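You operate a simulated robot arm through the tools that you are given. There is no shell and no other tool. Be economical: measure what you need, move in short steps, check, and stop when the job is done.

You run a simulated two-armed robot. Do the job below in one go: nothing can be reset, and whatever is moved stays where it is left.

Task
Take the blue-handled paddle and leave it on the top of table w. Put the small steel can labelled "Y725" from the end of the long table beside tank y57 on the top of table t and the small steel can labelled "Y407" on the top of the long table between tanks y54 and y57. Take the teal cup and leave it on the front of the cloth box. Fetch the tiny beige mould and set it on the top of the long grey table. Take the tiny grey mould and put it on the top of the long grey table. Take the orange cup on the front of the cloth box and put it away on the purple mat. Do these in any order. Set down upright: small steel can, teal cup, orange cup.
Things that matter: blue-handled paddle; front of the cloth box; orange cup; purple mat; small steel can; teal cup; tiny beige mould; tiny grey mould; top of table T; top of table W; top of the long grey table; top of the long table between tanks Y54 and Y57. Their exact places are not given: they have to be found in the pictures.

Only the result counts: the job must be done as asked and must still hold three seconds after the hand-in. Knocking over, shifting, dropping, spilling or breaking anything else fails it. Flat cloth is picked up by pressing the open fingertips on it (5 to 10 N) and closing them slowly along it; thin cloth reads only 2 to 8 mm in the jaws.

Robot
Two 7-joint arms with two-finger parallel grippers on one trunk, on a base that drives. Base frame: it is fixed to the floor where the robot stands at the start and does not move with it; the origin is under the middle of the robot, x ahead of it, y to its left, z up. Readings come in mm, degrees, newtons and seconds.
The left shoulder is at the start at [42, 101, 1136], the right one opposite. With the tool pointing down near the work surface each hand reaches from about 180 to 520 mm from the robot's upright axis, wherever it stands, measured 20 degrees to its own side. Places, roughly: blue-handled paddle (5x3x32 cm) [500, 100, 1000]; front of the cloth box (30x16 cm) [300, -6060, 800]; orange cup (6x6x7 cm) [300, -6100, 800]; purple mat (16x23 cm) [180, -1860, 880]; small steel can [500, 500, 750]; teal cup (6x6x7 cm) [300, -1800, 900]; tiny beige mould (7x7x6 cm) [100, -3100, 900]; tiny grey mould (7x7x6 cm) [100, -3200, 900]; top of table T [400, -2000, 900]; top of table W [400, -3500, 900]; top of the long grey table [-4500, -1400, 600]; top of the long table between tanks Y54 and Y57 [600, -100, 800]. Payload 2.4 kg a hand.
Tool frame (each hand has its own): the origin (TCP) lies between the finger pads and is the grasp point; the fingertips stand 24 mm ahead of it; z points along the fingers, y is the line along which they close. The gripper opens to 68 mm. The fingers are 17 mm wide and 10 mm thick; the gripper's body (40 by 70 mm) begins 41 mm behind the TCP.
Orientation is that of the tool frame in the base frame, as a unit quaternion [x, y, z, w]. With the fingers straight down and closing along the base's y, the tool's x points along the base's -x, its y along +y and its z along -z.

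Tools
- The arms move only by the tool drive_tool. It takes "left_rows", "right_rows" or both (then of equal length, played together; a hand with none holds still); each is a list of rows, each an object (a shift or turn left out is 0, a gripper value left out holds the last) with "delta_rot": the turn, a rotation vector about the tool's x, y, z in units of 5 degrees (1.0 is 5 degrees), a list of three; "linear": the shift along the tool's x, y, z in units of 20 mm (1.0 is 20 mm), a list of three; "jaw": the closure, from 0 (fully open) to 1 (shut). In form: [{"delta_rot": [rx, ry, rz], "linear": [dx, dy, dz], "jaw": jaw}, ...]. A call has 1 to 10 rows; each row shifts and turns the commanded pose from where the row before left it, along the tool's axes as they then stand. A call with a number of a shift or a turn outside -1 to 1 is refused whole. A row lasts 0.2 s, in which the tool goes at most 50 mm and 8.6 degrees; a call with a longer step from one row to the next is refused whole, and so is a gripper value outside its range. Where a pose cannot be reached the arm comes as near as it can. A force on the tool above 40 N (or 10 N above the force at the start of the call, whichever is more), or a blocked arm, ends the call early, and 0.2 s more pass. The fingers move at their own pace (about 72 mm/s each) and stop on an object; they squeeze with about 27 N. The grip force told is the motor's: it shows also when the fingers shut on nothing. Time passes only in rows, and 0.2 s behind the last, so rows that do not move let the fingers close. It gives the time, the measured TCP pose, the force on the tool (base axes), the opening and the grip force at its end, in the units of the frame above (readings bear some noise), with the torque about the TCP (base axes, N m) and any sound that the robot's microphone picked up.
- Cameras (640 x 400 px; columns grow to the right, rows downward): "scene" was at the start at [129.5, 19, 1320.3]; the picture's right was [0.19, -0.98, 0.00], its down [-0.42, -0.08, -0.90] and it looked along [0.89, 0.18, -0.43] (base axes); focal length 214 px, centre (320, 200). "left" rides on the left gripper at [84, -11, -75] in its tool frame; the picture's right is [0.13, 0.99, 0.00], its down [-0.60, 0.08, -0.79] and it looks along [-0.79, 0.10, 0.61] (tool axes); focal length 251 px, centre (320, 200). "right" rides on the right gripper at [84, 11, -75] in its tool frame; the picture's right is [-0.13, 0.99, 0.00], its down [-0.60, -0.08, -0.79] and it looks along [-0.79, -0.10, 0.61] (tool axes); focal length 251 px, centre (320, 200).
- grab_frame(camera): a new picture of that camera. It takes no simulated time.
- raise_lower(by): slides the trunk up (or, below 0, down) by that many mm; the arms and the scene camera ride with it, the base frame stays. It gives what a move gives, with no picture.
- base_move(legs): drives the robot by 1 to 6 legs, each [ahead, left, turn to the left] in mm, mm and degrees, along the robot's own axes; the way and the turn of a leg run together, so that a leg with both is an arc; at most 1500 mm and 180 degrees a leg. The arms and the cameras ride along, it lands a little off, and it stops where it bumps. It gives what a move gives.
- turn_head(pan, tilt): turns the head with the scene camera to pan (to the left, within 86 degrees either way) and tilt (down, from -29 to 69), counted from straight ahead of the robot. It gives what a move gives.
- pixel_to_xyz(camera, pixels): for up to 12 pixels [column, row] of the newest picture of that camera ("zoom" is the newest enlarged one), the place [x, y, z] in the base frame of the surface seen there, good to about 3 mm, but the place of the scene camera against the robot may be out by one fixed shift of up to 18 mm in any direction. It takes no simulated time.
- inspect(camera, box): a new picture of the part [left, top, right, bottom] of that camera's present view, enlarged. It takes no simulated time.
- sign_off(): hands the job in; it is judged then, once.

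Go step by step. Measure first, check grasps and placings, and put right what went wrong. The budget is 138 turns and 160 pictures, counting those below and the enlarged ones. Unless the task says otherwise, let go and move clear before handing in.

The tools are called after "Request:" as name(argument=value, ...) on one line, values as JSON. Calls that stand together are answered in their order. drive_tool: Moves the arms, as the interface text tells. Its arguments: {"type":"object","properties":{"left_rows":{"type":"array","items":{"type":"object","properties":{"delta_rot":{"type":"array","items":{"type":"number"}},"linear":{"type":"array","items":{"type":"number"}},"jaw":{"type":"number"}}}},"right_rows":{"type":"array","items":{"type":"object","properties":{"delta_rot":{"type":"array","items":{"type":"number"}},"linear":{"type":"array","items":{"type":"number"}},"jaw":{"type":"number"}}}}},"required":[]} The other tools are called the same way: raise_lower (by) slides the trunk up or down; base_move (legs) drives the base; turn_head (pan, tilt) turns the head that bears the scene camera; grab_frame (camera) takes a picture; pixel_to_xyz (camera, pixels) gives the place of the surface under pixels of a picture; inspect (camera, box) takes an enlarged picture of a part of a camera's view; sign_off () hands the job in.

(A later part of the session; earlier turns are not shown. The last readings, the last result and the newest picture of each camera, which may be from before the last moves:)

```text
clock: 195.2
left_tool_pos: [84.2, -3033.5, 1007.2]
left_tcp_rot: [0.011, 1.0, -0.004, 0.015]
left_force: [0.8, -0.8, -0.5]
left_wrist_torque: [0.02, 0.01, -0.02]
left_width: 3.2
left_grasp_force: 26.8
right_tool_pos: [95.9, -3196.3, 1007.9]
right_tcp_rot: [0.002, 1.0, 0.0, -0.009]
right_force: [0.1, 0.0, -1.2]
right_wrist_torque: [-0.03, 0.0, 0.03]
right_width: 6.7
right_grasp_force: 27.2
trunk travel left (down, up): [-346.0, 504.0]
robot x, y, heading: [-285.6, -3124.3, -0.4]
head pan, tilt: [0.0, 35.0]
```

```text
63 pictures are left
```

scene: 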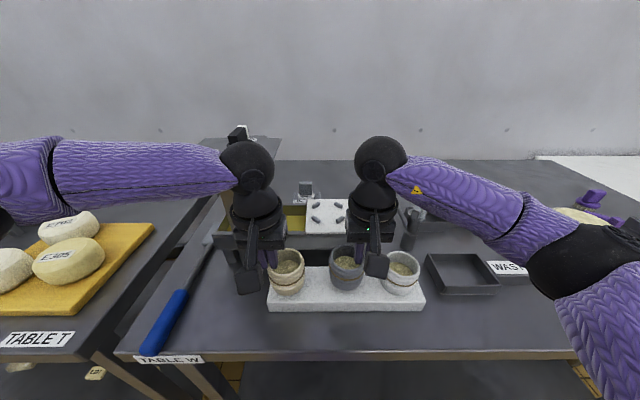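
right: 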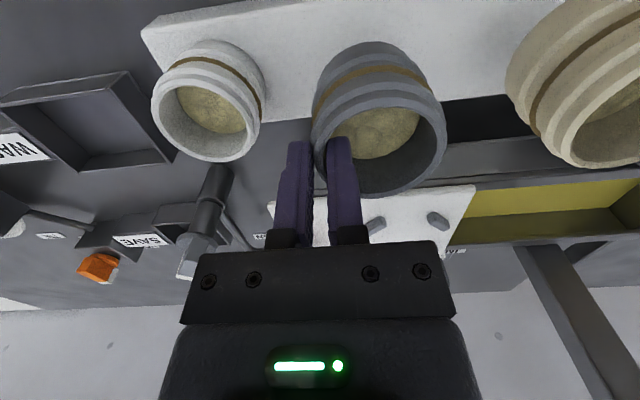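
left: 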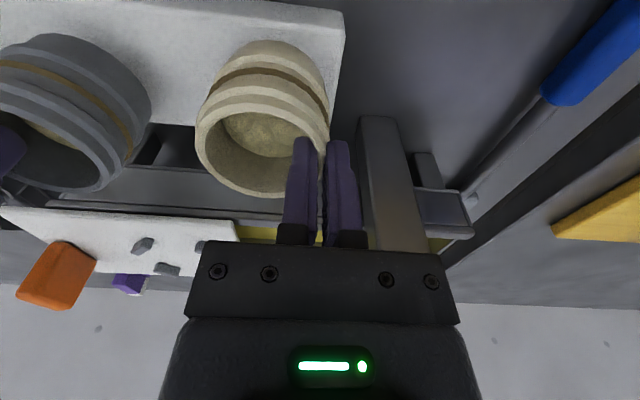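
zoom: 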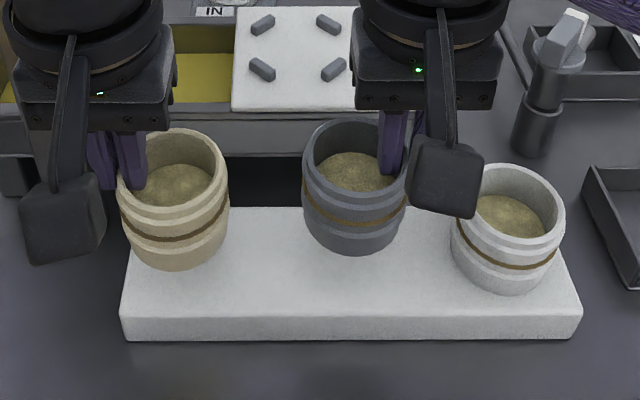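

Both moulds are lifted. Raise a bit, back off, turn around, and look for the long grey table.

Request:
raise_lower(by=80)

Request:
base_move(legs=[[-500, 0, 0], [0, 0, 150]])

Request:
turn_head(pan=0, tilt=10)

Request:
grab_frame(camera="scene")

```text
clock: 196.4
left_tool_pos: [81.4, -3033.4, 1093.1]
left_tcp_rot: [0.01, 1.0, -0.005, 0.023]
left_force: [-0.3, 0.7, -0.9]
left_wrist_torque: [0.05, 0.01, -0.02]
left_width: 3.1
left_grasp_force: 26.8
right_tool_pos: [95.9, -3194.7, 1087.1]
right_tcp_rot: [0.003, 1.0, 0.001, -0.009]
right_force: [1.0, 0.3, -1.3]
right_wrist_torque: [-0.05, 0.01, 0.0]
right_width: 6.9
right_grasp_force: 27.2
trunk travel left (down, up): [-426.0, 424.0]
robot x, y, heading: [-283.3, -3119.4, -0.4]
head pan, tilt: [0.0, 35.0]
```

```text
clock: 205.6
left_tool_pos: [-1155.5, -3008.2, 1093.4]
left_tcp_rot: [0.964, -0.265, -0.022, -0.012]
left_force: [-0.2, -1.1, -0.5]
left_wrist_torque: [-0.02, 0.02, 0.0]
left_width: 3.1
left_grasp_force: 26.2
right_tool_pos: [-1087.7, -2860.5, 1086.9]
right_tcp_rot: [0.966, -0.258, 0.009, 0.004]
right_force: [-0.5, 0.6, -1.1]
right_wrist_torque: [0.05, 0.02, 0.02]
right_width: 6.7
right_grasp_force: 26.9
trunk travel left (down, up): [-426.0, 424.0]
robot x, y, heading: [-796.2, -3116.9, 149.8]
head pan, tilt: [0.0, 35.0]
```

```text
clock: 206.5
left_tool_pos: [-1155.7, -3007.3, 1094.4]
left_tcp_rot: [0.964, -0.265, -0.023, -0.012]
left_force: [1.0, 0.4, -1.9]
left_wrist_torque: [-0.04, 0.03, -0.04]
left_width: 3.0
left_grasp_force: 26.6
right_tool_pos: [-1087.1, -2862.2, 1088.0]
right_tcp_rot: [0.966, -0.258, 0.009, 0.002]
right_force: [-1.1, -0.3, -1.4]
right_wrist_torque: [0.04, 0.02, -0.02]
right_width: 6.9
right_grasp_force: 26.9
trunk travel left (down, up): [-426.0, 424.0]
robot x, y, heading: [-790.9, -3115.7, 150.0]
head pan, tilt: [0.0, 10.0]
```

```text
62 pictures are left
```

scene: 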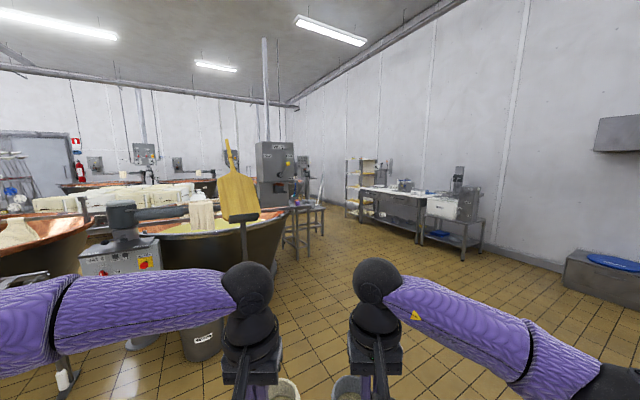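

The target direction points to about (300,210), where a grey table is partly seen behind the vat. Zoom and measure.

Request:
inspect(camera="scene", box=[220, 130, 460, 280])

Request:
pixel_to_xyz(camera="scene", pixels=[[300, 207], [318, 207], [315, 240], [295, 240], [270, 260], [285, 220], [400, 195], [370, 192], [330, 280], [280, 350], [440, 210], [250, 300]])

```text
2.67 times, centred on (340, 205) of scene
```

zoom: 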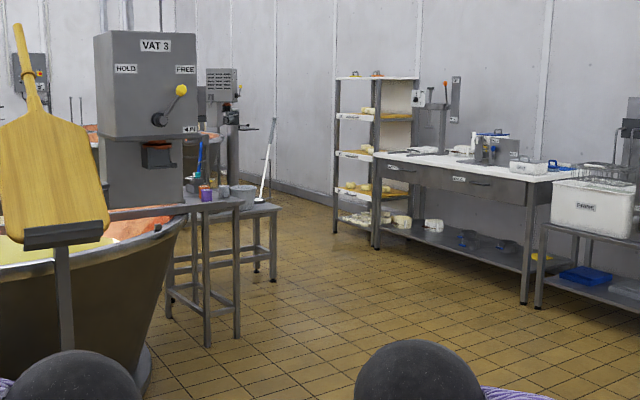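

```text
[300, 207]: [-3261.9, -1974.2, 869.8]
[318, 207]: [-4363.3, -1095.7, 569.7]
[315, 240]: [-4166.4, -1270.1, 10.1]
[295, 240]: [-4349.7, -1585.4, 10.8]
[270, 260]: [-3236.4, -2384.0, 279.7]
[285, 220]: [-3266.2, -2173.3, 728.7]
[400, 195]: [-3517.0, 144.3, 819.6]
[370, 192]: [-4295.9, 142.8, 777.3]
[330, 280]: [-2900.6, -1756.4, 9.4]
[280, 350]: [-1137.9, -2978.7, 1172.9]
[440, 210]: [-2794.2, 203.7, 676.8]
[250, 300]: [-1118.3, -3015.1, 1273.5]
```

The low grey table (z≈560) is near (-4360,-1100) behind a stand. Drive across the clear floor to about (-2500,-1000) and look again.

Request:
base_move(legs=[[0, 0, -19.5], [1400, 0, 0], [1300, 0, 0], [0, 0, 45]])

Request:
turn_head(pan=5, tilt=15)

Request:
grab_frame(camera="scene")

Request:
inspect(camera="scene", box=[200, 120, 440, 270])

```text
clock: 222.9
left_tool_pos: [-2802.9, -976.4, 1093.5]
left_tcp_rot: [0.997, -0.07, -0.024, -0.007]
left_force: [0.5, -0.4, -1.7]
left_wrist_torque: [-0.01, -0.01, -0.01]
left_width: 3.1
left_grasp_force: 26.4
right_tool_pos: [-2797.8, -812.6, 1087.0]
right_tcp_rot: [0.998, -0.062, 0.009, 0.002]
right_force: [-0.8, 0.4, -0.9]
right_wrist_torque: [-0.03, 0.02, 0.06]
right_width: 6.5
right_grasp_force: 27.0
trunk travel left (down, up): [-426.0, 424.0]
robot x, y, heading: [-2429.9, -934.9, 173.1]
head pan, tilt: [0.0, 10.0]
```

```text
clock: 223.6
left_tool_pos: [-2803.4, -975.7, 1093.3]
left_tcp_rot: [0.997, -0.07, -0.024, -0.007]
left_force: [0.7, -1.6, -0.7]
left_wrist_torque: [-0.03, 0.03, 0.0]
left_width: 3.0
left_grasp_force: 27.4
right_tool_pos: [-2797.4, -813.6, 1086.9]
right_tcp_rot: [0.998, -0.062, 0.009, 0.001]
right_force: [-0.6, -0.4, -1.3]
right_wrist_torque: [0.03, -0.06, 0.0]
right_width: 6.9
right_grasp_force: 26.8
trunk travel left (down, up): [-426.0, 424.0]
robot x, y, heading: [-2428.6, -935.3, 172.8]
head pan, tilt: [5.0, 15.0]
```

```text
60 pictures are left
```

scene: 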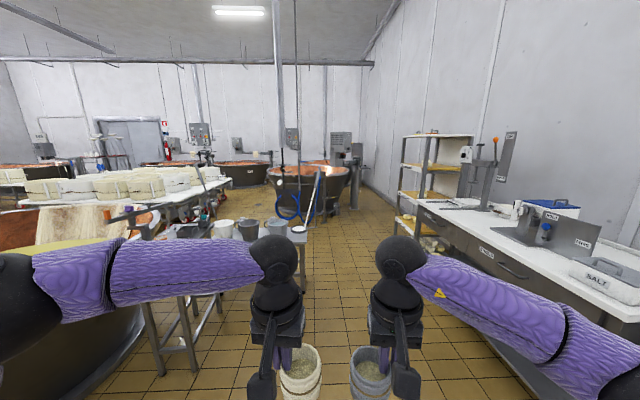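

```text
2.67 times, centred on (320, 195) of scene
```

zoom: 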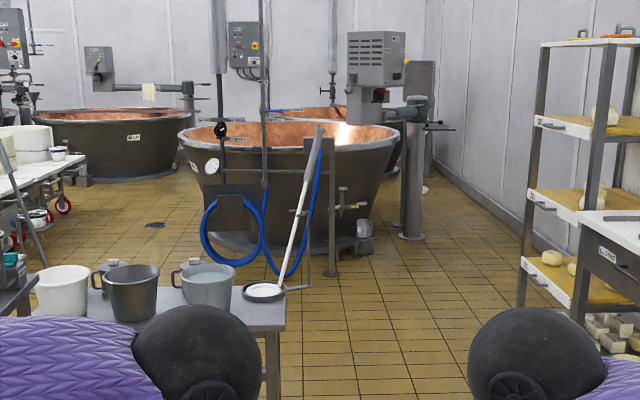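

A low grey table with buckets is visible at (265,235). Measure it.

Request:
pixel_to_xyz(camera="scene", pixels=[[303, 238], [290, 232], [225, 235], [205, 237], [180, 240], [150, 250], [130, 215], [185, 275], [302, 290], [215, 195], [185, 350], [240, 233]])

Request:
turn_head(pan=35, tilt=20)

Request:
grab_frame(camera="scene")

```text
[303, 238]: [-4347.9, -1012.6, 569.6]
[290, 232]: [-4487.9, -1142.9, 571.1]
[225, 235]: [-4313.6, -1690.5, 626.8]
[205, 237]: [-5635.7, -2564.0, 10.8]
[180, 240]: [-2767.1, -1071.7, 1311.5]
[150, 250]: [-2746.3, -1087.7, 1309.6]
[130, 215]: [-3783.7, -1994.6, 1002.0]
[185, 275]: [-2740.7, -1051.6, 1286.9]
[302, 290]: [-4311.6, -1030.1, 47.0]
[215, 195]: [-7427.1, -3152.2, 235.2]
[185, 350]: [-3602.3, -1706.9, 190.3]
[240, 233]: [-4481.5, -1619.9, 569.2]
```

```text
clock: 224.5
left_tool_pos: [-2804.2, -975.3, 1092.3]
left_tcp_rot: [0.997, -0.07, -0.024, -0.007]
left_force: [0.3, -0.1, -0.8]
left_wrist_torque: [-0.06, -0.01, -0.02]
left_width: 3.0
left_grasp_force: 27.0
right_tool_pos: [-2797.1, -813.0, 1087.0]
right_tcp_rot: [0.998, -0.062, 0.009, 0.002]
right_force: [0.3, -0.2, -1.0]
right_wrist_torque: [0.04, 0.0, -0.04]
right_width: 6.8
right_grasp_force: 26.7
trunk travel left (down, up): [-426.0, 424.0]
robot x, y, heading: [-2430.8, -937.3, 172.9]
head pan, tilt: [35.0, 20.0]
```

```text
58 pictures are left
```

scene: 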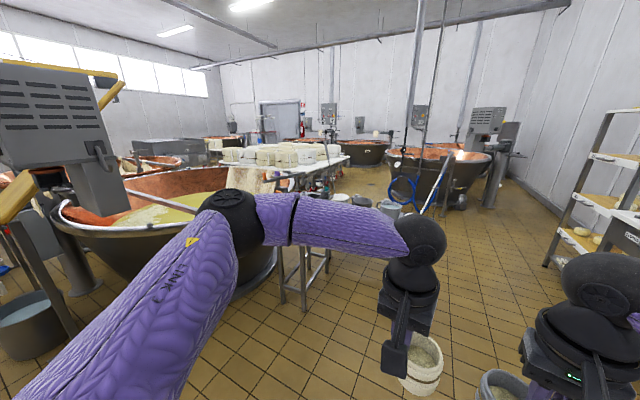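

The low grey table runs along y from about -1010, near edge x≈-4340, top z≈561. Drive up to it to look from closer.

Request:
base_move(legs=[[0, 0, 7], [1150, 0, 0]])

Request:
turn_head(pan=15, tilt=35)

Request:
grab_frame(camera="scene")

```text
clock: 231.0
left_tool_pos: [-3972.0, -988.7, 1094.7]
left_tcp_rot: [0.999, -0.025, -0.023, -0.006]
left_force: [0.6, 0.3, -0.5]
left_wrist_torque: [-0.04, 0.03, 0.0]
left_width: 3.0
left_grasp_force: 27.3
right_tool_pos: [-3980.8, -827.9, 1087.1]
right_tcp_rot: [1.0, -0.016, 0.008, 0.001]
right_force: [-0.5, -0.5, -1.0]
right_wrist_torque: [0.05, 0.01, -0.01]
right_width: 6.5
right_grasp_force: 27.0
trunk travel left (down, up): [-426.0, 424.0]
robot x, y, heading: [-3601.9, -916.7, 178.0]
head pan, tilt: [35.0, 20.0]
```

```text
clock: 231.9
left_tool_pos: [-3971.2, -989.9, 1093.4]
left_tcp_rot: [0.999, -0.024, -0.024, -0.006]
left_force: [0.6, -0.5, -0.7]
left_wrist_torque: [-0.02, -0.01, 0.01]
left_width: 3.0
left_grasp_force: 27.2
right_tool_pos: [-3980.4, -827.9, 1086.8]
right_tcp_rot: [1.0, -0.017, 0.009, 0.001]
right_force: [0.4, 0.9, -1.1]
right_wrist_torque: [0.04, -0.01, -0.02]
right_width: 6.4
right_grasp_force: 27.1
trunk travel left (down, up): [-426.0, 424.0]
robot x, y, heading: [-3603.1, -915.8, 178.2]
head pan, tilt: [15.0, 35.0]
```

```text
57 pictures are left
```

scene: 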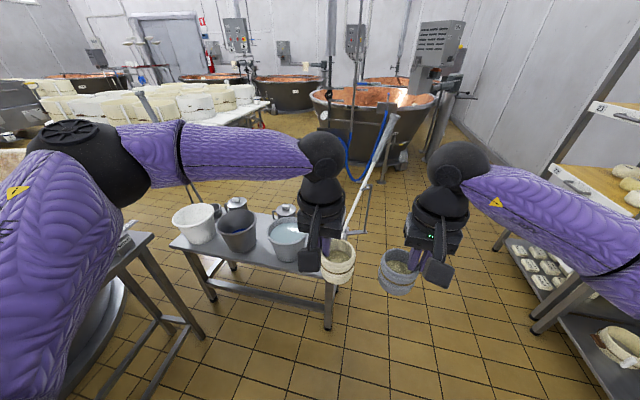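

That bench matches the given place. Measure its free surface and zoom.

Request:
inspect(camera="scene", box=[150, 180, 350, 300])

Request:
pixel_to_xyz(camera="scene", pixels=[[180, 245], [215, 250], [260, 262], [300, 270], [240, 255], [240, 215], [215, 210], [260, 215], [200, 225], [240, 235], [285, 235], [150, 240]])

```text
3.20 times, centred on (250, 240) of scene
```

zoom: 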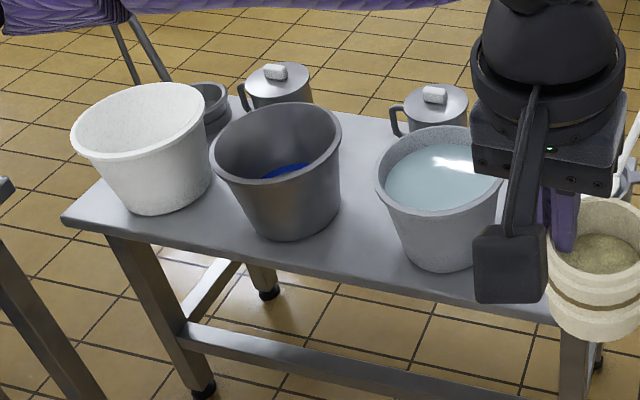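

```text
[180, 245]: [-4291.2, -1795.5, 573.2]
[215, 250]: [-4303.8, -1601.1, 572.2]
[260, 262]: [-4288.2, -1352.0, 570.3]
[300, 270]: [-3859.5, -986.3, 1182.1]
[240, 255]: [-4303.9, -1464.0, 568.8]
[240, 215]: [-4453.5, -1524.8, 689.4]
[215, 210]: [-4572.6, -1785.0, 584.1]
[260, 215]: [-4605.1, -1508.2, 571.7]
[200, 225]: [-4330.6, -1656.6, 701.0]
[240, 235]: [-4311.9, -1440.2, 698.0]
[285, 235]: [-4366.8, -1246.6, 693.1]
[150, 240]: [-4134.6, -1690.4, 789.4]
```

Free surface remains around the buckets; I'll shift left to y≈-1200 for a better view of the whole top.

Request:
base_move(legs=[[0, 280, 2], [180, 0, 0]])

Request:
turn_head(pan=0, tilt=45)

Request:
grab_frame(camera="scene")

```text
clock: 234.9
left_tool_pos: [-4153.3, -1280.9, 1093.0]
left_tcp_rot: [1.0, -0.007, -0.023, -0.005]
left_force: [-0.2, -0.2, -1.8]
left_wrist_torque: [-0.03, -0.02, 0.0]
left_width: 2.9
left_grasp_force: 26.9
right_tool_pos: [-4167.2, -1118.9, 1087.9]
right_tcp_rot: [1.0, 0.0, 0.009, 0.001]
right_force: [-0.5, -0.2, -0.8]
right_wrist_torque: [0.04, -0.01, 0.0]
right_width: 6.3
right_grasp_force: 27.1
trunk travel left (down, up): [-426.0, 424.0]
robot x, y, heading: [-3781.3, -1194.5, -179.6]
head pan, tilt: [15.0, 35.0]
```

```text
clock: 235.7
left_tool_pos: [-4152.1, -1280.9, 1092.9]
left_tcp_rot: [1.0, -0.007, -0.025, -0.005]
left_force: [0.2, -0.1, -1.5]
left_wrist_torque: [-0.05, 0.0, -0.02]
left_width: 3.2
left_grasp_force: 26.8
right_tool_pos: [-4165.5, -1119.0, 1087.6]
right_tcp_rot: [1.0, 0.002, 0.01, 0.001]
right_force: [-0.5, -0.2, -2.5]
right_wrist_torque: [0.05, -0.02, -0.04]
right_width: 6.5
right_grasp_force: 27.3
trunk travel left (down, up): [-426.0, 424.0]
robot x, y, heading: [-3785.7, -1193.4, -179.9]
head pan, tilt: [0.0, 45.0]
```

```text
55 pictures are left
```

scene: 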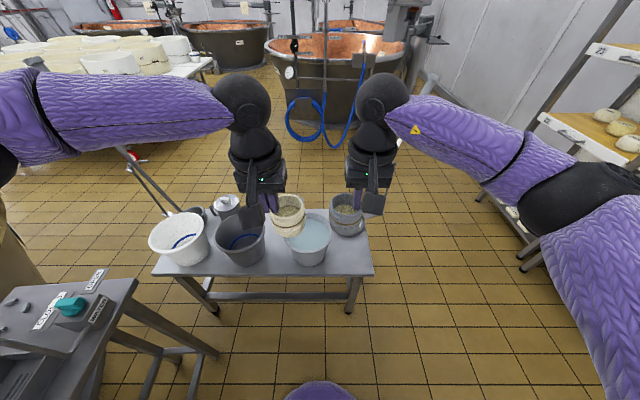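

The table's right end near (350,260) looks free. Measure and zoom.

Request:
inspect(camera="scene", box=[220, 180, 400, 290])

Request:
pixel_to_xyz(camera="scene", pixels=[[350, 262], [368, 268], [338, 268], [355, 240], [366, 250], [275, 265], [272, 250], [310, 262], [245, 262], [290, 212], [347, 205], [355, 272]])

```text
3.56 times, centred on (310, 235) of scene
```

zoom: 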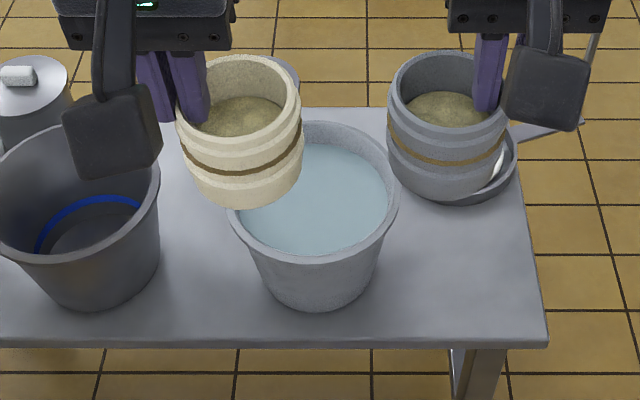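

```text
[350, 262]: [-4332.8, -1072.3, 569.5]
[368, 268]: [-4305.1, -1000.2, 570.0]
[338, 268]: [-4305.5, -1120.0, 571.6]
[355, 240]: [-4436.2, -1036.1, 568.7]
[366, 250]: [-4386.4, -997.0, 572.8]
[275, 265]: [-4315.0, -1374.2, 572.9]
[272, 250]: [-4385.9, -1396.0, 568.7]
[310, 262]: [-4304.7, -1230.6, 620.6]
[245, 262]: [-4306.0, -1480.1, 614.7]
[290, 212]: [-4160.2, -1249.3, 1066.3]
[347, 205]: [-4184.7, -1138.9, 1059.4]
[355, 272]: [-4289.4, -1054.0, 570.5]
```

Free area is the right-front part (x -4290…-4400, y -985…-1140); a brush leans from a dish behind it. Measure the brush and dish before lowering.

Request:
pixel_to_xyz(camera="scene", pixels=[[386, 196], [384, 203], [388, 187], [364, 222], [350, 234], [340, 222], [370, 217], [380, 214], [374, 273], [332, 235], [376, 262]])

Request:
inspect(camera="scene", box=[330, 130, 420, 240])

```text
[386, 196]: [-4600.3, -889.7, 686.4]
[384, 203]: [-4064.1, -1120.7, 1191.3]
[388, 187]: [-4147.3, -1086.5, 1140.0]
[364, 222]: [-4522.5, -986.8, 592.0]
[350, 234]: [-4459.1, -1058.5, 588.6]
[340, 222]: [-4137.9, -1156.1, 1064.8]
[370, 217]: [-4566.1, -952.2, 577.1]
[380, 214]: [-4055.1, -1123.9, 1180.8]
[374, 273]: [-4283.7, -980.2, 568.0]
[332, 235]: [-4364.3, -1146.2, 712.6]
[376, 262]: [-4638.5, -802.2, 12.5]
```

```text
3.64 times, centred on (375, 185) of scene
```

zoom: 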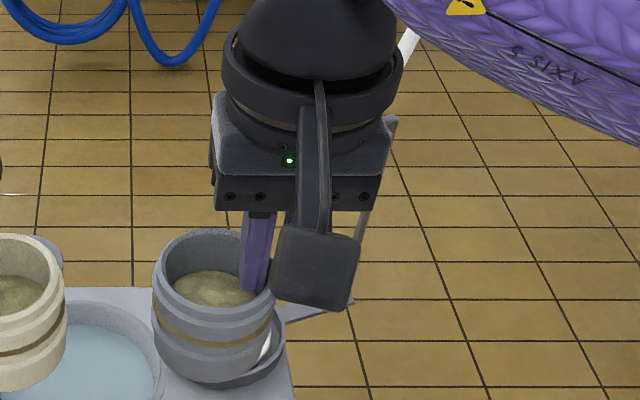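

The brush stands well behind (x<-4450). Drive so the beige mould is above (-4385,-1025), raise the right hand a little, and lower the trunk most of the way.

Request:
base_move(legs=[[0, -224, 0], [222, 0, 0]])

Request:
drive_tool(right_rows=[{"linear": [0, 0, -0.9]}, {"linear": [0, 0, -0.9]}, {"linear": [0, 0, -0.9]}])

Request:
raise_lower(by=-330)

Request:
grab_frame(camera="scene")

Request:
grab_frame(camera="left")

```text
clock: 238.7
left_tool_pos: [-4377.1, -1050.4, 1094.6]
left_tcp_rot: [1.0, -0.007, -0.023, -0.006]
left_force: [-0.1, -0.1, -1.4]
left_wrist_torque: [-0.04, -0.01, 0.01]
left_width: 3.0
left_grasp_force: 27.1
right_tool_pos: [-4392.0, -888.8, 1087.5]
right_tcp_rot: [1.0, 0.001, 0.009, 0.0]
right_force: [0.2, 0.0, -1.9]
right_wrist_torque: [0.06, -0.03, 0.01]
right_width: 6.7
right_grasp_force: 27.0
trunk travel left (down, up): [-426.0, 424.0]
robot x, y, heading: [-4010.2, -962.6, -180.0]
head pan, tilt: [0.0, 45.0]
```

```text
clock: 239.5
left_tool_pos: [-4377.6, -1051.1, 1094.3]
left_tcp_rot: [1.0, -0.008, -0.025, -0.005]
left_force: [0.3, 0.0, -1.3]
left_wrist_torque: [-0.02, -0.03, -0.02]
left_width: 3.2
left_grasp_force: 27.1
right_tool_pos: [-4392.4, -888.3, 1140.1]
right_tcp_rot: [1.0, 0.001, 0.009, -0.001]
right_force: [1.1, 0.2, -0.5]
right_wrist_torque: [0.04, 0.0, -0.01]
right_width: 6.5
right_grasp_force: 27.3
trunk travel left (down, up): [-426.0, 424.0]
robot x, y, heading: [-4008.7, -964.5, -179.8]
head pan, tilt: [0.0, 45.0]
```

```text
clock: 242.8
left_tool_pos: [-4377.0, -1051.4, 764.0]
left_tcp_rot: [1.0, -0.007, -0.025, -0.005]
left_force: [0.4, 0.1, -0.7]
left_wrist_torque: [-0.03, 0.01, 0.01]
left_width: 3.1
left_grasp_force: 27.2
right_tool_pos: [-4392.7, -888.2, 811.8]
right_tcp_rot: [1.0, 0.001, 0.008, 0.001]
right_force: [0.1, 0.4, -1.1]
right_wrist_torque: [0.01, -0.01, 0.01]
right_width: 6.5
right_grasp_force: 26.8
trunk travel left (down, up): [-96.0, 754.0]
robot x, y, heading: [-4006.3, -963.8, -180.0]
head pan, tilt: [0.0, 45.0]
```

```text
52 pictures are left
```

scene: 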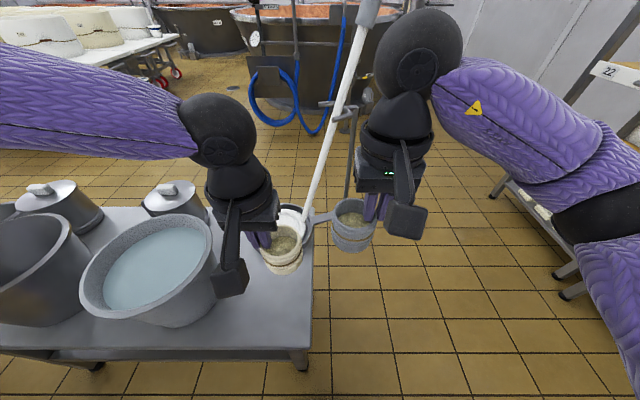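

```text
51 pictures are left
```

left: 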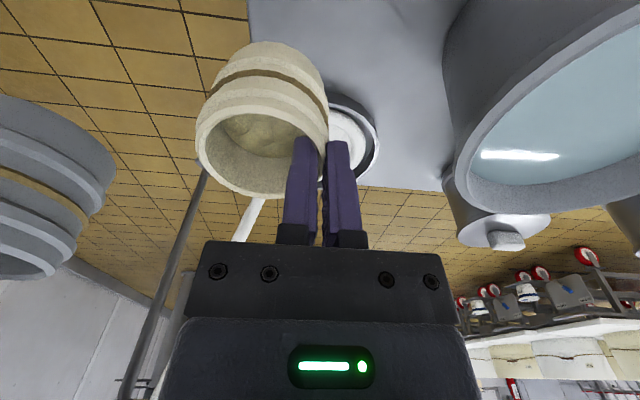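

A rod and brush stand rise near the hands. Measure them.

Request:
pixel_to_xyz(camera="scene", pixels=[[340, 110], [352, 60], [322, 185], [350, 150], [350, 185], [318, 215], [345, 112], [285, 262], [297, 213], [308, 290], [250, 310], [192, 280]])

Request:
inspect(camera="scene", box=[200, 150, 400, 310])

```text
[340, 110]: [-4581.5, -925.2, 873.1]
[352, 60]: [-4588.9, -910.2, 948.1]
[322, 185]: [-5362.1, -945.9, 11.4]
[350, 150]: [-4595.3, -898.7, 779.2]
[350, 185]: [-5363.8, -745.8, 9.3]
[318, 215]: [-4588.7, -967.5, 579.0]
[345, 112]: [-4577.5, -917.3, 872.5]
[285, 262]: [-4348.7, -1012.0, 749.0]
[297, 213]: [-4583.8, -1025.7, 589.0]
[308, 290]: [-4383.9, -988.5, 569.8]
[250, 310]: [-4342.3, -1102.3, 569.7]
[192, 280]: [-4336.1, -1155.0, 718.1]
```

```text
2.50 times, centred on (300, 230) of scene
```

zoom: 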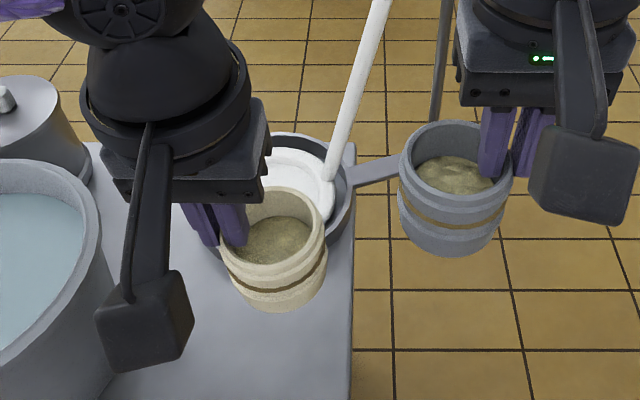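

The rods are at x≈-4580, safely behind. Lower the trunk 90 mm, then the left arm in small steps to contact.

Request:
raise_lower(by=-90)

Request:
drive_tool(left_rows=[{"linear": [0, 0, 0.5]}, {"linear": [0, 0, 0.4]}, {"linear": [0, 0, 0.2]}, {"linear": [0, 0, 0.15]}, {}])

Request:
inspect(camera="scene", box=[200, 130, 400, 290])

```text
clock: 244.0
left_tool_pos: [-4376.6, -1050.9, 673.3]
left_tcp_rot: [1.0, -0.008, -0.025, -0.004]
left_force: [-0.1, 0.0, -1.3]
left_wrist_torque: [-0.05, 0.03, -0.02]
left_width: 3.1
left_grasp_force: 26.7
right_tool_pos: [-4392.0, -887.6, 721.7]
right_tcp_rot: [1.0, 0.0, 0.009, 0.001]
right_force: [-0.4, 0.5, -1.3]
right_wrist_torque: [0.02, 0.01, -0.02]
right_width: 6.7
right_grasp_force: 26.5
trunk travel left (down, up): [-6.0, 844.0]
robot x, y, heading: [-4012.1, -963.9, -179.8]
head pan, tilt: [0.0, 45.0]
```

```text
clock: 245.2
left_tool_pos: [-4378.2, -1048.9, 648.8]
left_tcp_rot: [1.0, -0.007, -0.024, -0.005]
left_force: [-0.2, 0.5, -0.3]
left_wrist_torque: [-0.02, 0.0, 0.0]
left_width: 3.1
left_grasp_force: 26.9
right_tool_pos: [-4392.1, -887.9, 722.0]
right_tcp_rot: [1.0, 0.001, 0.008, 0.001]
right_force: [0.2, 0.0, -1.0]
right_wrist_torque: [0.06, -0.02, 0.04]
right_width: 6.0
right_grasp_force: 27.0
trunk travel left (down, up): [-6.0, 844.0]
robot x, y, heading: [-4008.9, -960.9, -179.8]
head pan, tilt: [0.0, 45.0]
```

```text
2.50 times, centred on (300, 210) of scene
```

zoom: 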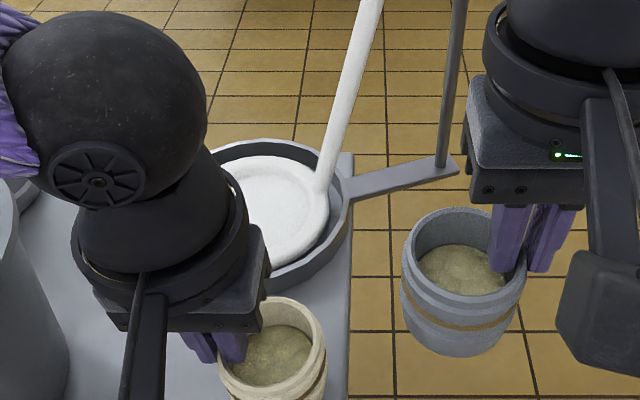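

Clear of the dish. Continue down in fine steps.

Request:
drive_tool(left_rows=[{"linear": [0, 0, 0.1]}, {"linear": [0, 0, 0.1]}, {"linear": [0, 0, 0.1]}, {}])

```text
clock: 246.2
left_tool_pos: [-4379.3, -1050.0, 643.4]
left_tcp_rot: [1.0, -0.007, -0.024, -0.005]
left_force: [0.1, -0.1, -2.2]
left_wrist_torque: [-0.06, -0.02, 0.01]
left_width: 3.3
left_grasp_force: 27.0
right_tool_pos: [-4391.8, -887.8, 720.6]
right_tcp_rot: [1.0, 0.001, 0.008, 0.001]
right_force: [-0.3, -0.1, -0.9]
right_wrist_torque: [0.0, -0.02, -0.01]
right_width: 6.3
right_grasp_force: 26.7
trunk travel left (down, up): [-6.0, 844.0]
robot x, y, heading: [-4012.1, -959.1, -180.1]
head pan, tilt: [0.0, 45.0]
```

Request:
drive_tool(left_rows=[{"linear": [0, 0, 0.1]}, {"linear": [0, 0, 0.1]}, {}])

Request:
pixel_to_xyz(camera="scene", pixels=[[250, 310], [308, 290]])

Request:
grab_frame(camera="left")

```text
clock: 247.0
left_tool_pos: [-4379.1, -1050.8, 639.1]
left_tcp_rot: [1.0, -0.007, -0.023, -0.006]
left_force: [0.0, -1.0, -1.5]
left_wrist_torque: [-0.05, -0.01, 0.0]
left_width: 3.1
left_grasp_force: 26.9
right_tool_pos: [-4392.7, -888.8, 721.3]
right_tcp_rot: [1.0, 0.001, 0.009, 0.001]
right_force: [0.0, -0.6, -1.7]
right_wrist_torque: [0.0, -0.02, -0.02]
right_width: 6.5
right_grasp_force: 27.2
trunk travel left (down, up): [-6.0, 844.0]
robot x, y, heading: [-4012.1, -962.2, -180.1]
head pan, tilt: [0.0, 45.0]
```

```text
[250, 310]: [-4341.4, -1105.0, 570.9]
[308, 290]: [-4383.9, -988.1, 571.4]
```

```text
48 pictures are left
```

left: 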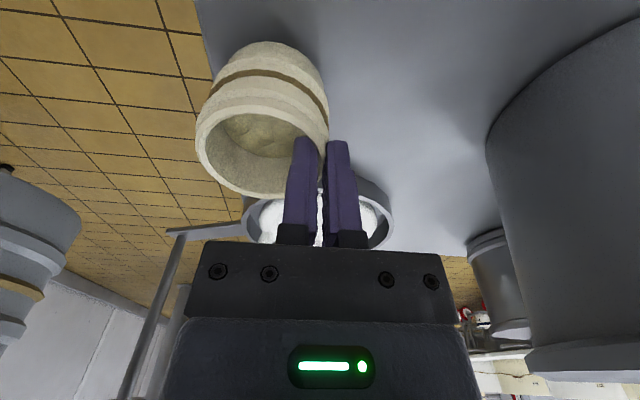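

Request:
drive_tool(left_rows=[{"linear": [0, 0, 0.1]}, {"linear": [0, 0, 0.1]}, {"linear": [0, 0, 0.1]}, {}])

```text
clock: 248.0
left_tool_pos: [-4379.6, -1050.2, 632.5]
left_tcp_rot: [1.0, -0.007, -0.024, -0.006]
left_force: [0.7, 0.3, -0.9]
left_wrist_torque: [-0.01, 0.0, -0.02]
left_width: 3.2
left_grasp_force: 27.5
right_tool_pos: [-4392.5, -887.4, 721.9]
right_tcp_rot: [1.0, 0.001, 0.009, 0.001]
right_force: [-0.3, -0.4, -1.7]
right_wrist_torque: [-0.01, -0.01, -0.02]
right_width: 6.4
right_grasp_force: 27.2
trunk travel left (down, up): [-6.0, 844.0]
robot x, y, heading: [-4006.3, -963.8, -180.1]
head pan, tilt: [0.0, 45.0]
```

Request:
inspect(camera="scene", box=[230, 200, 350, 320])

Request:
drive_tool(left_rows=[{"linear": [0, 0, 0.1]}, {"linear": [0, 0, 0.1]}, {}])

```text
3.33 times, centred on (290, 260) of scene
```

zoom: 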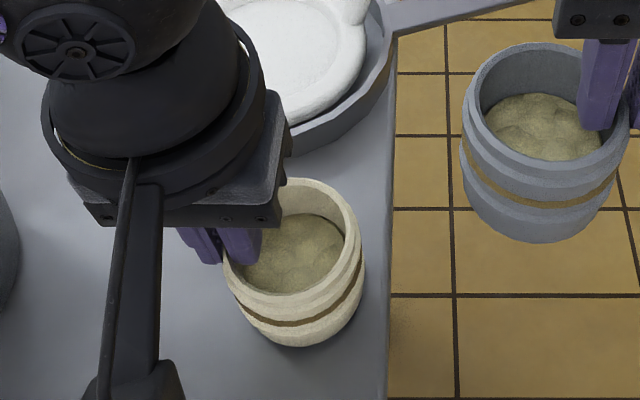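

```text
clock: 248.8
left_tool_pos: [-4378.8, -1050.3, 628.3]
left_tcp_rot: [1.0, -0.007, -0.024, -0.005]
left_force: [-0.1, 0.0, -0.4]
left_wrist_torque: [-0.02, 0.02, 0.0]
left_width: 2.9
left_grasp_force: 27.0
right_tool_pos: [-4392.6, -889.1, 721.3]
right_tcp_rot: [1.0, 0.001, 0.009, 0.001]
right_force: [-0.4, -0.7, -1.2]
right_wrist_torque: [0.02, 0.0, -0.02]
right_width: 6.0
right_grasp_force: 27.3
trunk travel left (down, up): [-6.0, 844.0]
robot x, y, heading: [-4008.4, -963.6, -179.8]
head pan, tilt: [0.0, 45.0]
```

Request:
drive_tool(left_rows=[{"linear": [0, 0, 0.1]}, {"linear": [0, 0, 0.1]}, {}])

```text
clock: 249.6
left_tool_pos: [-4379.3, -1051.7, 625.6]
left_tcp_rot: [1.0, -0.006, -0.026, -0.005]
left_force: [-4.0, 1.6, 22.8]
left_wrist_torque: [0.12, 0.01, -0.01]
left_width: 3.3
left_grasp_force: 26.8
right_tool_pos: [-4391.0, -888.9, 722.0]
right_tcp_rot: [1.0, 0.001, 0.008, 0.0]
right_force: [0.4, -0.5, -1.0]
right_wrist_torque: [0.04, 0.02, 0.0]
right_width: 6.3
right_grasp_force: 27.1
trunk travel left (down, up): [-6.0, 844.0]
robot x, y, heading: [-4011.3, -967.4, -179.9]
head pan, tilt: [0.0, 45.0]
```

Firm contact at z≈626. Ease up 2 mm, open slightly, and rise.

Request:
drive_tool(left_rows=[{"linear": [0, 0, -0.1]}, {"jaw": 0.75}, {"jaw": 0.65}, {}, {"linear": [0, 0, -0.8]}, {"linear": [0, 0, -0.9]}, {"linear": [0, 0, -0.9]}, {"linear": [0, 0, -0.9]}, {"linear": [0, 0, -0.9]}, {"linear": [0, 0, -0.9]}])

Request:
grab_frame(camera="scene")

```text
clock: 251.8
left_tool_pos: [-4372.4, -1051.4, 732.8]
left_tcp_rot: [1.0, -0.007, -0.023, -0.006]
left_force: [0.8, 0.0, 1.0]
left_wrist_torque: [0.0, -0.07, 0.01]
left_width: 23.6
left_grasp_force: 0.1
right_tool_pos: [-4392.9, -889.0, 722.1]
right_tcp_rot: [1.0, 0.001, 0.009, 0.001]
right_force: [-0.7, 0.3, -1.3]
right_wrist_torque: [0.04, 0.0, 0.01]
right_width: 6.3
right_grasp_force: 27.0
trunk travel left (down, up): [-6.0, 844.0]
robot x, y, heading: [-4009.5, -964.2, -180.2]
head pan, tilt: [0.0, 45.0]
```

```text
46 pictures are left
```

scene: 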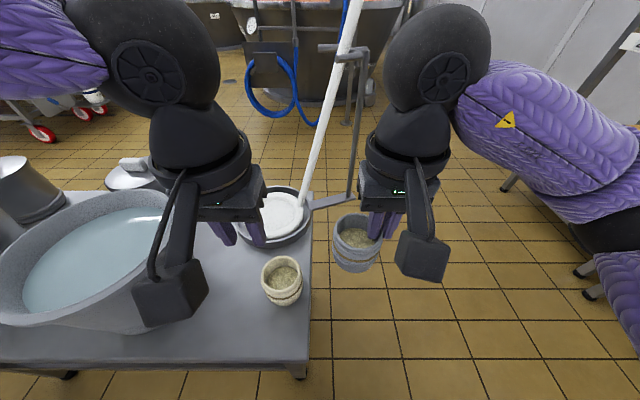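

Beige stands on the bench. Raise the left hand well above the bucket, then drive back 68 and left 169 for the grey mould. First measure.

Request:
pixel_to_xyz(camera="scene", pixels=[[282, 262], [282, 284], [263, 272], [301, 272], [340, 222], [355, 262], [309, 300], [270, 362], [290, 362]])

Request:
drive_tool(left_rows=[{"linear": [0, 0, -1]}, {"linear": [0, 0, -1]}, {"linear": [0, 0, -1]}, {"linear": [0, 0, -1]}, {"linear": [0, 0, -1]}, {"linear": [0, 0, -1]}])

Request:
base_move(legs=[[-66, 0, 0], [0, 172, 0]])

Request:
grab_frame(camera="scene")

Request:
grab_frame(camera="right")

```text
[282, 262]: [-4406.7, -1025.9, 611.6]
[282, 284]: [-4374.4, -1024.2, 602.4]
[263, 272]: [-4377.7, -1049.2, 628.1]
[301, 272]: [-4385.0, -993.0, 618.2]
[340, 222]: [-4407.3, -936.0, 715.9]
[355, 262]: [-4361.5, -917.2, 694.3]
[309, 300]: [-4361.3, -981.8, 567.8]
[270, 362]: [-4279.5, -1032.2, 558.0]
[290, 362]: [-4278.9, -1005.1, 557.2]
```

```text
clock: 253.2
left_tool_pos: [-4371.9, -1052.5, 851.2]
left_tcp_rot: [1.0, -0.008, -0.023, -0.005]
left_force: [-0.4, 0.0, 0.0]
left_wrist_torque: [-0.03, -0.01, 0.0]
left_width: 23.8
left_grasp_force: 0.1
right_tool_pos: [-4392.5, -888.4, 721.3]
right_tcp_rot: [1.0, 0.001, 0.009, 0.001]
right_force: [-0.3, -0.7, -1.4]
right_wrist_torque: [0.02, 0.02, -0.04]
right_width: 6.0
right_grasp_force: 27.4
trunk travel left (down, up): [-6.0, 844.0]
robot x, y, heading: [-4009.3, -962.7, -179.9]
head pan, tilt: [0.0, 45.0]
```

```text
clock: 255.3
left_tool_pos: [-4303.6, -1226.1, 853.3]
left_tcp_rot: [1.0, -0.006, -0.025, -0.005]
left_force: [0.2, 0.0, -0.6]
left_wrist_torque: [0.01, -0.02, -0.01]
left_width: 23.8
left_grasp_force: 0.1
right_tool_pos: [-4325.0, -1061.9, 721.3]
right_tcp_rot: [1.0, 0.002, 0.009, 0.0]
right_force: [-0.2, 0.7, -1.7]
right_wrist_torque: [0.02, 0.01, 0.01]
right_width: 6.0
right_grasp_force: 27.0
trunk travel left (down, up): [-6.0, 844.0]
robot x, y, heading: [-3941.3, -1139.1, -179.7]
head pan, tilt: [0.0, 45.0]
```

```text
45 pictures are left
```

scene: 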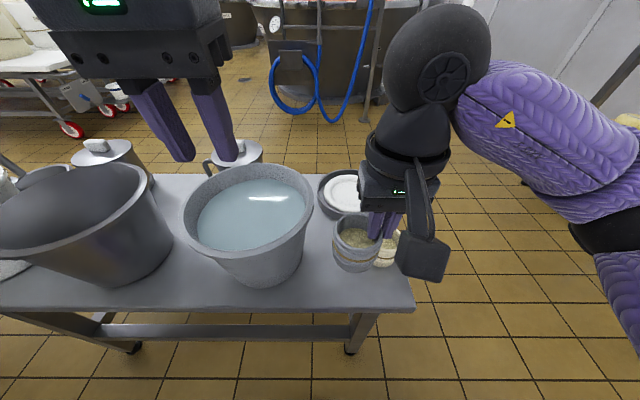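

```text
44 pictures are left
```

right: 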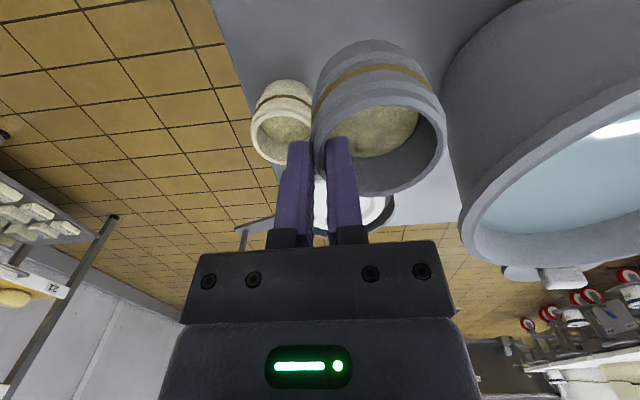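

Grey mould is over a free spot, clear of beige and bucket. Lower with the right arm.

Request:
drive_tool(right_rows=[{"linear": [0, 0, 0.9]}, {"linear": [0, 0, 0.9]}, {"linear": [0, 0, 0.9]}, {"linear": [0, 0, 0.9]}, {"linear": [0, 0, 0.3]}, {"linear": [0, 0, 0.2]}, {}])

Request:
drive_tool(right_rows=[{"linear": [0, 0, 0.1]}, {"linear": [0, 0, 0.1]}, {"linear": [0, 0, 0.1]}, {"linear": [0, 0, 0.1]}, {}])

Request:
inspect(camera="scene", box=[290, 180, 430, 310])

```text
clock: 256.9
left_tool_pos: [-4304.3, -1226.9, 852.8]
left_tcp_rot: [1.0, -0.005, -0.024, -0.005]
left_force: [1.1, 1.2, 0.0]
left_wrist_torque: [0.0, 0.0, 0.0]
left_width: 23.7
left_grasp_force: 0.0
right_tool_pos: [-4322.9, -1062.0, 638.7]
right_tcp_rot: [1.0, 0.002, 0.01, 0.001]
right_force: [-0.1, -0.1, 0.5]
right_wrist_torque: [0.02, 0.0, 0.0]
right_width: 6.2
right_grasp_force: 26.5
trunk travel left (down, up): [-6.0, 844.0]
robot x, y, heading: [-3942.1, -1132.5, -179.9]
head pan, tilt: [0.0, 45.0]
```

```text
clock: 258.1
left_tool_pos: [-4303.0, -1227.4, 852.6]
left_tcp_rot: [1.0, -0.006, -0.025, -0.004]
left_force: [0.2, -0.1, 0.0]
left_wrist_torque: [0.0, 0.01, -0.01]
left_width: 23.8
left_grasp_force: 0.0
right_tool_pos: [-4322.9, -1062.4, 631.3]
right_tcp_rot: [1.0, 0.002, 0.009, 0.001]
right_force: [0.3, 1.0, -2.2]
right_wrist_torque: [0.05, 0.0, -0.02]
right_width: 6.4
right_grasp_force: 27.4
trunk travel left (down, up): [-6.0, 844.0]
robot x, y, heading: [-3940.6, -1138.8, -179.6]
head pan, tilt: [0.0, 45.0]
```

```text
3.08 times, centred on (360, 245) of scene
```

zoom: 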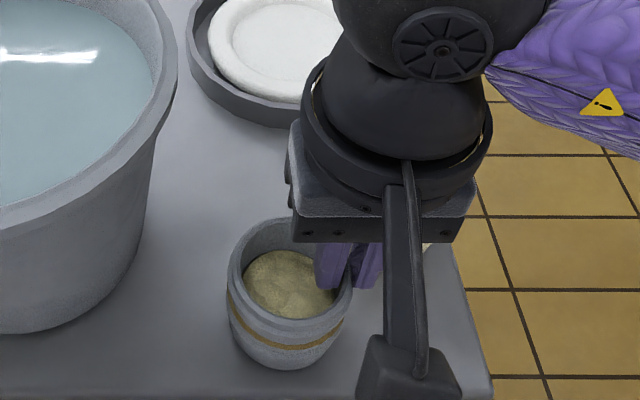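

Request:
drive_tool(right_rows=[{"linear": [0, 0, 0.1]}, {"linear": [0, 0, 0.1]}, {}])

```text
clock: 258.9
left_tool_pos: [-4303.6, -1226.8, 852.2]
left_tcp_rot: [1.0, -0.006, -0.024, -0.005]
left_force: [-0.5, 0.5, -0.4]
left_wrist_torque: [-0.01, -0.01, -0.01]
left_width: 23.7
left_grasp_force: 0.0
right_tool_pos: [-4323.2, -1062.0, 627.5]
right_tcp_rot: [1.0, 0.002, 0.01, 0.002]
right_force: [1.3, -0.3, 2.6]
right_wrist_torque: [-0.03, 0.14, -0.02]
right_width: 6.0
right_grasp_force: 26.6
trunk travel left (down, up): [-6.0, 844.0]
robot x, y, heading: [-3946.7, -1138.6, -179.6]
head pan, tilt: [0.0, 45.0]
```

Contact. Open slightly and rise straight up.

Request:
drive_tool(right_rows=[{"linear": [0, 0, 0.05]}, {"jaw": 0.8}, {"jaw": 0.7}, {}, {"linear": [0, 0, -0.8]}, {"linear": [0, 0, -0.9]}, {"linear": [0, 0, -0.9]}, {"linear": [0, 0, -0.9]}, {"linear": [0, 0, -0.9]}, {"linear": [0, 0, -0.9]}])

Request:
raise_lower(by=300)

Request:
grab_frame(camera="scene")

```text
clock: 261.1
left_tool_pos: [-4303.3, -1226.7, 852.3]
left_tcp_rot: [1.0, -0.005, -0.025, -0.005]
left_force: [0.6, -1.3, 0.6]
left_wrist_torque: [0.02, 0.02, 0.01]
left_width: 23.8
left_grasp_force: 0.1
right_tool_pos: [-4325.3, -1061.7, 731.3]
right_tcp_rot: [1.0, 0.002, 0.009, 0.001]
right_force: [-0.3, -0.1, -0.4]
right_wrist_torque: [0.0, -0.01, 0.01]
right_width: 20.5
right_grasp_force: 0.1
trunk travel left (down, up): [-6.0, 844.0]
robot x, y, heading: [-3939.8, -1136.0, -179.8]
head pan, tilt: [0.0, 45.0]
```

```text
clock: 264.1
left_tool_pos: [-4229.6, -1227.6, 1212.3]
left_tcp_rot: [0.991, -0.006, -0.135, -0.005]
left_force: [0.3, 0.2, -0.2]
left_wrist_torque: [0.02, -0.02, -0.01]
left_width: 23.9
left_grasp_force: 0.1
right_tool_pos: [-4325.3, -1062.6, 1033.3]
right_tcp_rot: [1.0, 0.002, 0.01, 0.001]
right_force: [0.1, 0.0, -0.3]
right_wrist_torque: [0.01, 0.01, 0.0]
right_width: 20.4
right_grasp_force: 0.1
trunk travel left (down, up): [-306.0, 544.0]
robot x, y, heading: [-3940.5, -1137.5, -180.0]
head pan, tilt: [0.0, 45.0]
```

```text
42 pictures are left
```

scene: 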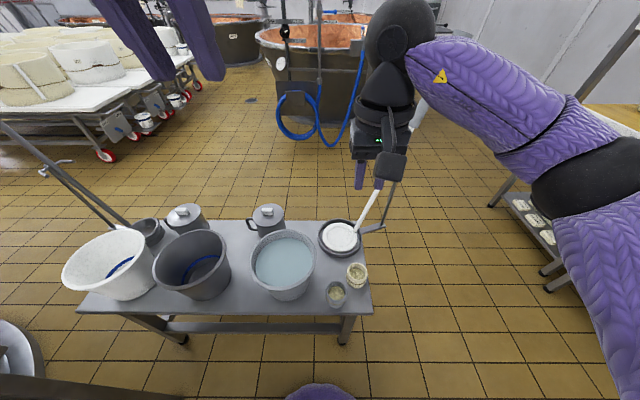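

Both moulds stand on the grey bench. Next the teal cup: back out, turn round, drive to table T, and level the left hand on the way.

Request:
base_move(legs=[[-700, 0, 0], [0, 0, 180], [1300, -385, 0], [1240, -385, 0]])

Request:
drive_tool(left_rows=[{"delta_rot": [0, 1, 0], "linear": [0, 0, 0.8], "jaw": 0}, {"delta_rot": [0, 1, 0], "linear": [0, 0, 0.8]}, {"delta_rot": [0, 1, 0], "linear": [0, 0, 0.8]}, {"delta_rot": [0, 0.1, 0], "linear": [0, 0, 0.8]}, {"linear": [0, 0, 0.8]}], right_rows=[{"linear": [0.8, -0.8, 0], "jaw": 0}, {"linear": [0.8, -0.8, 0]}, {"linear": [0.8, -0.8, 0]}, {"linear": [0.8, -0.8, 0]}, {"linear": [0.8, -0.8, 0]}])

Request:
turn_head(pan=10, tilt=30)

Request:
grab_frame(camera="scene")

```text
clock: 287.8
left_tool_pos: [-472.4, -2099.2, 1212.9]
left_tcp_rot: [0.061, 0.989, -0.012, 0.136]
left_force: [0.3, -0.5, 0.6]
left_wrist_torque: [0.03, 0.02, 0.01]
left_width: 23.7
left_grasp_force: 0.1
right_tool_pos: [-397.2, -2271.6, 1032.0]
right_tcp_rot: [0.055, 0.998, 0.001, -0.009]
right_force: [0.2, -0.4, -0.1]
right_wrist_torque: [-0.01, 0.03, 0.03]
right_width: 20.4
right_grasp_force: 0.1
trunk travel left (down, up): [-306.0, 544.0]
robot x, y, heading: [-770.2, -2154.8, -6.2]
head pan, tilt: [0.0, 45.0]
```

```text
clock: 289.0
left_tool_pos: [-466.2, -2098.6, 1131.4]
left_tcp_rot: [0.063, 0.998, -0.003, 0.001]
left_force: [0.3, 0.0, 0.1]
left_wrist_torque: [0.02, -0.04, -0.02]
left_width: 67.8
left_grasp_force: 0.1
left hand out of reach, approached as far as the arm can: row 3
right_tool_pos: [-487.9, -2342.7, 1032.4]
right_tcp_rot: [0.055, 0.998, 0.002, -0.009]
right_force: [0.0, 0.4, -0.1]
right_wrist_torque: [0.0, -0.03, 0.0]
right_width: 67.9
right_grasp_force: 0.0
trunk travel left (down, up): [-306.0, 544.0]
robot x, y, heading: [-767.5, -2156.0, -6.5]
head pan, tilt: [0.0, 45.0]
```

```text
clock: 289.8
left_tool_pos: [-466.1, -2097.5, 1132.3]
left_tcp_rot: [0.063, 0.998, -0.003, 0.001]
left_force: [0.0, -0.2, 0.7]
left_wrist_torque: [0.03, -0.01, 0.02]
left_width: 67.8
left_grasp_force: 0.0
right_tool_pos: [-485.5, -2342.2, 1031.8]
right_tcp_rot: [0.055, 0.998, 0.001, -0.008]
right_force: [-0.3, 0.1, 0.3]
right_wrist_torque: [0.03, -0.01, -0.02]
right_width: 68.0
right_grasp_force: 0.0
trunk travel left (down, up): [-306.0, 544.0]
robot x, y, heading: [-769.0, -2155.5, -6.3]
head pan, tilt: [10.0, 30.0]
```

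```text
41 pictures are left
```

scene: 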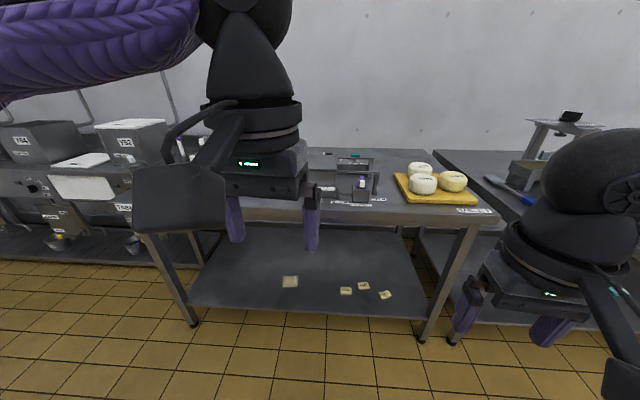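

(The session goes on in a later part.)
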